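You operate a simulated robot arm through the tools that you are given. There is no shell and no other tool. Be economical: measure what you need, move in short steps, check, and stop when the job is done.

Carry out the task below with a simulated robot arm. There is one attempt and no reset: what you move stays moved.

TASK
Put two of the small caps from the packing table top on the job card there.
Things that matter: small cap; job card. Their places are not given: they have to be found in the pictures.

It is judged by the outcome, as a careful person would: the job done as asked, and still so three seconds after it is handed in. It fails if anything else is knocked over, pushed out of place, dropped, spilled or broken.

THE ROBOT
A 6-joint arm with a two-finger parallel gripper, fixed in place. Base frame: the origin is at the foot of the arm, x ahead of it, y to its left, z up; the work surface is at about z = 0.82. Lengths are in m, angles in rad, forces in N, time in s.
With the tool pointing down near the work surface it reaches from about 0.26 to 0.68 m from the base axis. Its first joint turns from -1.152 to 1.152 rad. Payload 2.9 kg.
Tool frame: the origin (TCP) lies between the finger pads and is the grasp point; the fingertips stand 0.03 m ahead of it; z points along the fingers, y is the line along which they close. The gripper opens to 0.11 m. The fingers are 0.02 m wide and 0.01 m thick; the gripper's body (0.048 by 0.112 m) begins 0.055 m behind the TCP.
Orientation is told as [roll, pitch, yaw] about the base's x, y, z axes, in that order, counted from this pose: with the fingers straight down and closing along the base's y, the tool's x points along the base's -x, its y along +y and its z along -z.

THE INTERFACE
- The arm moves only by the tool jog_arm. Its argument "steps" is a list of rows, each a list of 7 numbers: the shift along the tool's x, y, z in units of 40 mm (1.0 is 40 mm), then the turn, a rotation vector about the tool's x, y, z in units of 4 degrees (1.0 is 4 degrees), then the gripper command, from -1 (shut) to 1 (fully open), values between in proportion. In form: [[x, y, z, ax, ay, az, grip], ...]. A call has 1 to 12 rows; each row shifts and turns the commanded pose from where the row before left it, along the tool's axes as they then stand. A call with a number of a shift or a turn outside -1 to 1 is refused whole. A row lasts 0.2 s, in which the tool goes at most 0.05 m and 0.15 rad; a call with a longer step from one row to the next is refused whole, and so is a gripper value outside its range. A pose out of reach is approached as far as the arm can. The call stops where the force on the tool passes 40 N (or 10 N more than at its start, if that is more) or the arm is blocked; 0.2 s more then pass. The fingers move at their own pace (about 0.108 m/s each) and stop on an object; they squeeze with about 31 N. The grip force told is the motor's: it shows also when the fingers shut on nothing. Time passes only in rows, and 0.2 s behind the last, so rows that do not move let the fingers close. It gives the time, the measured TCP pose, the force on the tool (base axes), the opening and the grip force at its end, in the units of the frame above (readings bear some noise).
- Cameras (640 x 400 px; columns grow to the right, rows downward): "scene" is fixed at [0.0763, 0.4301, 1.3933]; the picture's right is [-0.78, -0.63, 0.00], its down [-0.31, 0.39, -0.87] and it looks along [0.55, -0.67, -0.50] (base axes); focal length 334 px, centre (320, 200). "wrist" rides on the gripper at [-0.036, 0, -0.057] in the tool frame; the picture's right is [0.00, -1.00, 0.00], its down [0.97, 0.00, -0.24] and it looks along [0.24, 0.00, 0.97] (tool axes); focal length 218 px, centre (320, 200).
- camera(camera): a new picture of that camera. No time passes.
- probe_pixels(camera, pixels): for up to 12 pixels [column, row] of the newest picture of that camera ("zoom" is the newest enlarged one), the place [x, y, z] in the base frame of the surface seen there, good to about 0.002 m. No time passes.
- inspect(camera, box): a new picture of the part [left, top, right, bottom] of that camera's present view, enlarged. No time passes.
- finish_job(): hands the job in; it is judged then, once.

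Work in short steps. Measure before you move; look again where a grasp or a placing could have gone wrong, and mend it. You have 60 turns and 20 pictures in all, the two below and enlarged ones among them. Open the gripper and draw the arm clear of the work before you hand the job in, unless the task says otherwise; then end with one line.

The tools are called as name(argument=value, ...) on one line, values as JSON. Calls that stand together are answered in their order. jog_arm: Moves the arm, as the interface text tells. Its arguments: {"type":"object","properties":{"steps":{"type":"array","items":{"type":"array","items":{"type":"number"}}}},"required":["steps"]} The other tools are called the same way: camera (camera) takes a picture; probe_pixels (camera, pixels) gives the place of the surface under pixels of a picture; inspect (camera, box) takes an enlarged picture of a part of a camera's view; finish_job () hands the job in.

At the start:

```text
clock: 0.0
position: [0.372, -0.0218, 1.1165]
tool_rot: [0.001, 0.001, -0.001]
ft_force: [-0.5, 0.1, 1.3]
grip_width: 0.1103
grasp_force: 0.0
```

scene: 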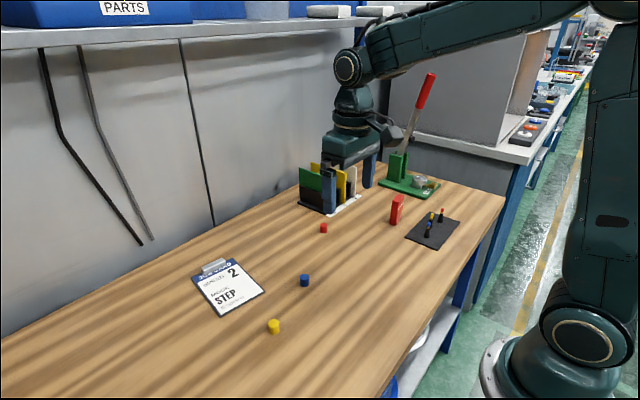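
wrist: 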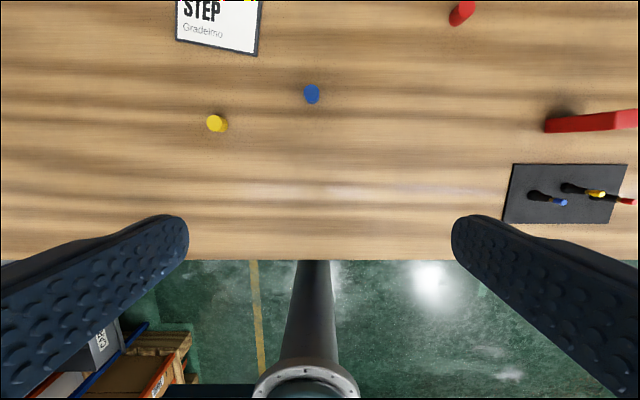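

The scene shows red (323,228), blue (304,281) and yellow (274,327) caps and the job card (228,288). I probe them and enlarge the card.

probe_pixels(camera="scene", pixels=[[323, 225], [304, 277], [274, 322], [304, 284], [274, 332], [228, 288], [192, 280], [228, 318], [266, 293], [230, 260], [240, 275], [215, 266]])

inspect(camera="scene", box=[170, 210, 350, 350])

probe_pixels(camera="wrist", pixels=[[312, 92], [215, 123], [462, 14], [178, 40], [256, 54]])

```text
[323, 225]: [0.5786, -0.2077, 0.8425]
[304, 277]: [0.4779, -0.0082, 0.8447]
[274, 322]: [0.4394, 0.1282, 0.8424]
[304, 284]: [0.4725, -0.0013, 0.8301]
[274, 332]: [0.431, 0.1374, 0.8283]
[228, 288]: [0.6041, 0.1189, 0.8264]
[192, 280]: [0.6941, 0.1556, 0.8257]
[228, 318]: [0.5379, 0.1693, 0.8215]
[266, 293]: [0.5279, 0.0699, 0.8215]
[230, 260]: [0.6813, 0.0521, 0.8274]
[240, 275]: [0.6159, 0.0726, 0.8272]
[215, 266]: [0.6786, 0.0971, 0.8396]
```

```text
2.86 times, centred on (260, 280) of scene
```

zoom: 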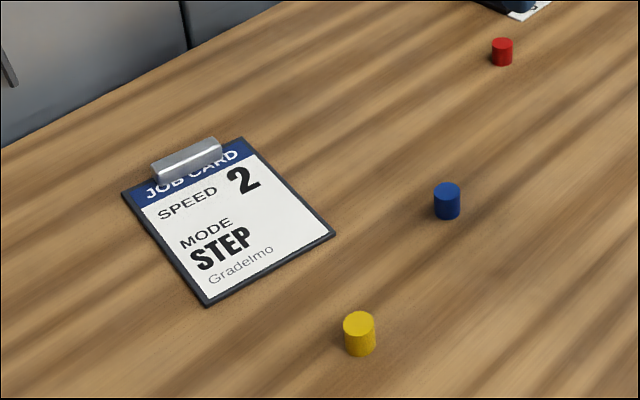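

```text
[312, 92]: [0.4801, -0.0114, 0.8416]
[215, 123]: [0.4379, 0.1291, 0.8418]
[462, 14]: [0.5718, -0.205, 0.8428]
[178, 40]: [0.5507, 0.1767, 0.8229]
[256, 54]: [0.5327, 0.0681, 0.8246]
```

The yellow cap is at about (0.439, 0.129), top z 0.843. I move over it at z ≈ 0.95.

jog_arm(steps=[[-0.28, 0.63, 0.69, 0, 0, 0, 0.2], [-0.28, 0.63, 0.69, 0, 0, 0, 0.2], [-0.28, 0.63, 0.69, 0, 0, 0, 0.2], [-0.28, 0.63, 0.69, 0, 0, 0, 0.2], [-0.28, 0.63, 0.69, 0, 0, 0, 0.2], [-0.28, 0.63, 0.69, 0, 0, 0, 0.2], [0, 0, 0, 0, 0, 0, 0.2]])

camera(camera="wrist")

```text
clock: 1.6
position: [0.4403, 0.1306, 0.9494]
tool_rot: [-0.001, 0.0, 0.001]
ft_force: [-1.1, 0.7, -0.1]
grip_width: 0.0661
grasp_force: 0.1
```

```text
16 pictures are left
```

wrist: 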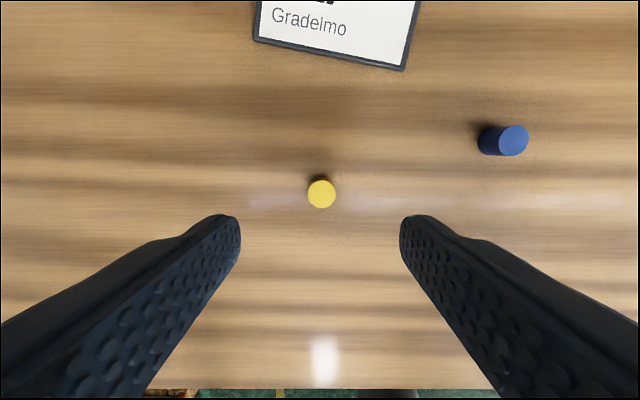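

probe_pixels(camera="wrist", pixels=[[322, 194], [310, 194], [333, 194], [322, 183], [322, 206], [514, 140], [258, 40], [403, 67]])

```text
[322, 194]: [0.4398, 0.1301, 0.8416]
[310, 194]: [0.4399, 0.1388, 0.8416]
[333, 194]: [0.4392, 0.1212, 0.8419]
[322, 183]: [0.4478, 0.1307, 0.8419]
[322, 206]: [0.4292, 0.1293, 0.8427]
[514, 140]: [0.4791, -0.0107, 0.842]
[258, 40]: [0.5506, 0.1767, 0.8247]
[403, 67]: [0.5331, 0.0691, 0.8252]
```

The cap centre (0.440, 0.130) lies under the TCP. I descend 0.095 m and close.

jog_arm(steps=[[0, 0, 0.8, 0, 0, 0, 0.2], [0, 0, 0.8, 0, 0, 0, 0.2], [0, 0, 0.4, 0, 0, 0, 0.2], [0, 0, 0.37, 0, 0, 0, 0.2], [0, 0, 0, 0, 0, 0, 0.2], [0, 0, 0, 0, 0, 0, -1], [0, 0, 0, 0, 0, 0, -1], [0, 0, 0, 0, 0, 0, -1]])

```text
clock: 3.4
position: [0.4407, 0.1285, 0.8549]
tool_rot: [-0.001, 0.0, 0.0]
ft_force: [0.1, -1.2, 0.2]
grip_width: 0.0157
grasp_force: 30.6
```

The fingers hold something 0.016 wide, as the cap's diameter would suggest. I lift and carry it to above (0.57, 0.145).

jog_arm(steps=[[0, 0, -0.5, 0, 0, 0, -1], [0, 0, -0.5, 0, 0, 0, -1], [0, 0, -0.5, 0, 0, 0, -1], [-0.65, 0.08, 0, 0, 0, 0, -1], [-0.65, 0.08, 0, 0, 0, 0, -1], [-0.65, 0.08, 0, 0, 0, 0, -1], [-0.65, 0.08, 0, 0, 0, 0, -1], [-0.65, 0.08, 0, 0, 0, 0, -1], [0, 0, 0, 0, 0, 0, -1]])

camera(camera="wrist")

```text
clock: 5.4
position: [0.5709, 0.146, 0.9138]
tool_rot: [0.0, 0.0, 0.001]
ft_force: [-0.8, 0.5, -0.2]
grip_width: 0.0157
grasp_force: 30.8
```

```text
15 pictures are left
```

wrist: 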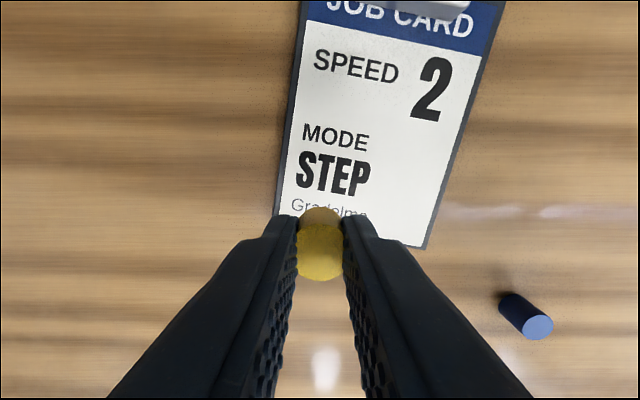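

The cap is held over the card's lower part; I shift 0.015 m further inward and lower it gently to about TCP z 0.861.

jog_arm(steps=[[-0.38, 0, 0, 0, 0, 0, -1], [0, 0, 0.5, 0, 0, 0, -1], [0, 0, 0.5, 0, 0, 0, -1], [0, 0, 0.15, 0, 0, 0, -1], [0, 0, 0.1, 0, 0, 0, -1], [0, 0, 0, 0, 0, 0, -1]])

```text
clock: 6.8
position: [0.5855, 0.1459, 0.8657]
tool_rot: [0.0, 0.0, -0.001]
ft_force: [0.3, 0.5, -0.8]
grip_width: 0.0159
grasp_force: 31.2
```

jog_arm(steps=[[0, 0, 0.05, 0, 0, 0, -1], [0, 0, 0.04, 0, 0, 0, -1], [0, 0, 0, 0, 0, 0, -1]])

inspect(camera="scene", box=[170, 210, 350, 350])

```text
clock: 7.6
position: [0.5843, 0.1441, 0.8613]
tool_rot: [-0.001, -0.001, 0.001]
ft_force: [0.5, 0.4, -0.5]
grip_width: 0.0157
grasp_force: 30.7
```

```text
2.86 times, centred on (260, 280) of scene
```

zoom: 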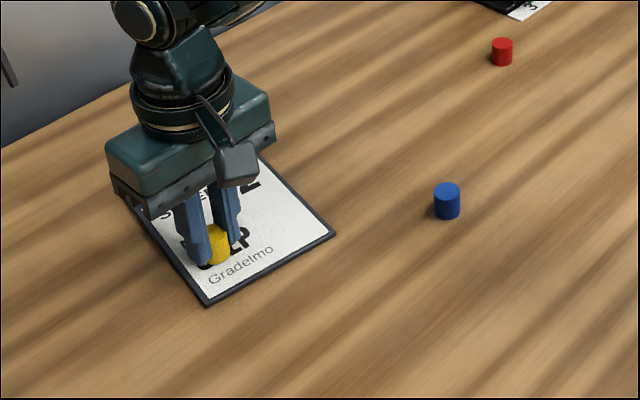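

The cap is on the card, nearly touching. I lower it another 1 mm, open slightly and rise.

jog_arm(steps=[[0, 0, 0.03, 0, 0, 0, -1], [0, 0, 0, 0, 0, 0, -1], [0, 0, 0, 0, 0, 0, -0.2], [0, 0, 0, 0, 0, 0, -0.2], [0, 0, -0.4, 0, 0, 0, -0.2], [0, 0, -0.8, 0, 0, 0, -0.2], [0, 0, -0.8, 0, 0, 0, -0.2], [0, 0, 0, 0, 0, 0, -0.2]])

inspect(camera="scene", box=[170, 210, 350, 350])

```text
clock: 9.4
position: [0.5857, 0.145, 0.9413]
tool_rot: [0.001, 0.0, 0.001]
ft_force: [0.5, 0.2, 0.0]
grip_width: 0.0441
grasp_force: 0.1
```

```text
2.86 times, centred on (260, 280) of scene
```

zoom: 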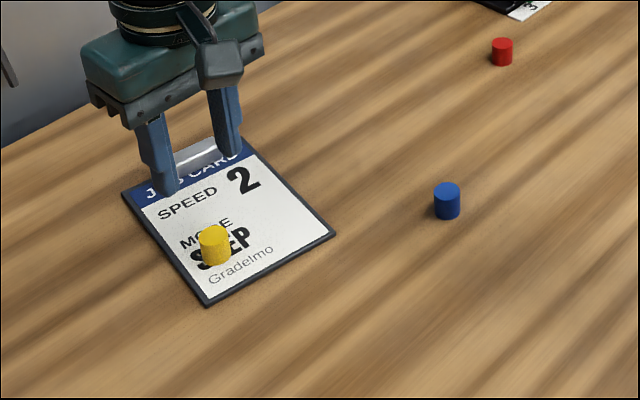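

The yellow cap stands on the card. Now I go over the blue cap at about (0.479, -0.011).

jog_arm(steps=[[0.532, -0.778, 0, 0, 0, 0, 0.2], [0.532, -0.778, 0, 0, 0, 0, 0.2], [0.532, -0.778, 0, 0, 0, 0, 0.2], [0.532, -0.778, 0, 0, 0, 0, 0.2], [0.532, -0.778, 0, 0, 0, 0, 0.2], [0, 0, 0, 0, 0, 0, 0.2]])

camera(camera="wrist")

```text
clock: 10.8
position: [0.4785, -0.0099, 0.9402]
tool_rot: [0.0, 0.001, 0.0]
ft_force: [0.5, 0.0, 0.0]
grip_width: 0.066
grasp_force: 0.0
```

```text
12 pictures are left
```

wrist: 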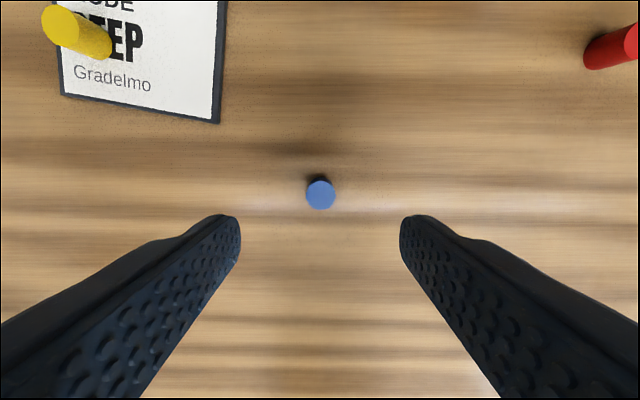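

The blue cap (321,194) is centred as the yellow one was. I descend to z ≈ 0.855 and grip.

jog_arm(steps=[[0, 0, 0.8, 0, 0, 0, 0.2], [0, 0, 0.8, 0, 0, 0, 0.2], [0, 0, 0.4, 0, 0, 0, 0.2], [0, 0, 0.15, 0, 0, 0, 0.2], [0, 0, 0, 0, 0, 0, 0.2], [0, 0, 0, 0, 0, 0, -1], [0, 0, 0, 0, 0, 0, -1], [0, 0, 0, 0, 0, 0, -1]])

```text
clock: 12.6
position: [0.477, -0.0097, 0.8546]
tool_rot: [0.0, 0.0, -0.001]
ft_force: [0.2, 0.7, 1.0]
grip_width: 0.0159
grasp_force: 31.2
```

Gripped. I lift 0.06 m and carry it to above (0.609, 0.09).

jog_arm(steps=[[0, 0, -0.5, 0, 0, 0, -1], [0, 0, -0.5, 0, 0, 0, -1], [0, 0, -0.5, 0, 0, 0, -1], [-0.66, 0.5, 0, 0, 0, 0, -1], [-0.66, 0.5, 0, 0, 0, 0, -1], [-0.66, 0.5, 0, 0, 0, 0, -1], [-0.66, 0.5, 0, 0, 0, 0, -1], [-0.66, 0.5, 0, 0, 0, 0, -1], [0, 0, 0, 0, 0, 0, -1]])

camera(camera="wrist")

```text
clock: 14.6
position: [0.6088, 0.0885, 0.9128]
tool_rot: [-0.001, 0.0, -0.001]
ft_force: [0.0, 1.2, -0.4]
grip_width: 0.0155
grasp_force: 30.9
```

```text
11 pictures are left
```

wrist: 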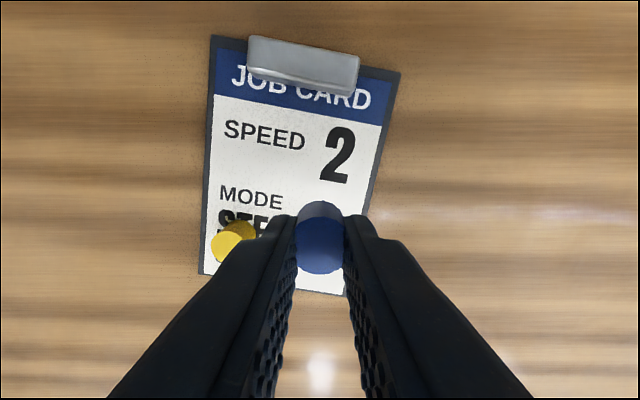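

I check the clearance to the card's right edge and the yellow cap.

probe_pixels(camera="wrist", pixels=[[366, 208], [382, 150], [345, 290], [202, 272], [230, 248], [320, 200]])

```text
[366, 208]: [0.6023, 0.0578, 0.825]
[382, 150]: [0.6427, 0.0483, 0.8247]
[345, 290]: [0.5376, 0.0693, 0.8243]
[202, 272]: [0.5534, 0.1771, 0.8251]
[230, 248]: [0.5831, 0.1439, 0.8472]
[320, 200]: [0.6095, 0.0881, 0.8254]
```

Margins are good (edge at y 0.057, yellow at y 0.144). I lower, release with a small opening and rise.

jog_arm(steps=[[0, 0, 0.5, 0, 0, 0, -1], [0, 0, 0.5, 0, 0, 0, -1], [0, 0, 0.2, 0, 0, 0, -1], [0, 0, 0.08, 0, 0, 0, -1], [0, 0, 0, 0, 0, 0, -1]])

```text
clock: 15.8
position: [0.6099, 0.0892, 0.8636]
tool_rot: [-0.001, 0.0, -0.001]
ft_force: [-0.1, 0.1, 0.4]
grip_width: 0.0158
grasp_force: 31.2
```

jog_arm(steps=[[0, 0, 0.05, 0, 0, 0, -1], [0, 0, 0.03, 0, 0, 0, -1], [0, 0, 0, 0, 0, 0, -1], [0, 0, 0, 0, 0, 0, -0.3], [0, 0, 0, 0, 0, 0, -0.3], [0, 0, -0.4, 0, 0, 0, -0.3], [0, 0, -0.8, 0, 0, 0, -0.3], [0, 0, -0.8, 0, 0, 0, -0.3], [0.3, -0.7, -0.8, 0, 0, 0, 0.5], [0.3, -0.7, -0.8, 0, 0, 0, 1], [0.3, -0.7, -0.8, 0, 0, 0, 1], [0.3, -0.7, -0.8, 0, 0, 0, 1]])

camera(camera="scene")

inspect(camera="scene", box=[170, 210, 350, 350])

```text
clock: 18.4
position: [0.5607, -0.022, 1.0686]
tool_rot: [0.0, 0.0, 0.001]
ft_force: [-0.6, 0.2, 0.1]
grip_width: 0.1098
grasp_force: 0.1
```

```text
10 pictures are left
```

scene: 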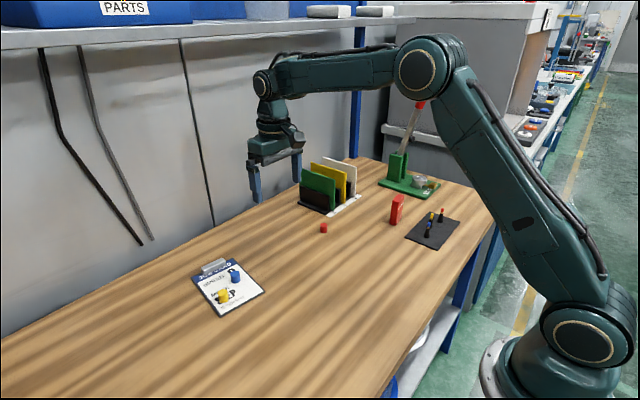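

```text
2.86 times, centred on (260, 280) of scene
```

zoom: 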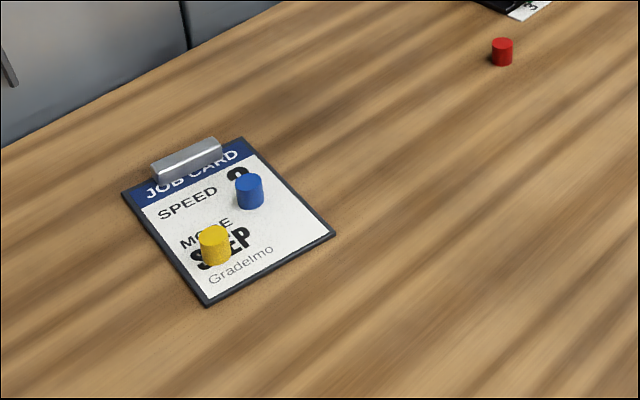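

Both caps stand upright on the card, nothing else has moved, and the arm is clear. I hand the job in.

finish_job()

```text
The job is handed in.
```

The yellow and blue caps are standing on the job card; the red cap and everything else were left where they were.
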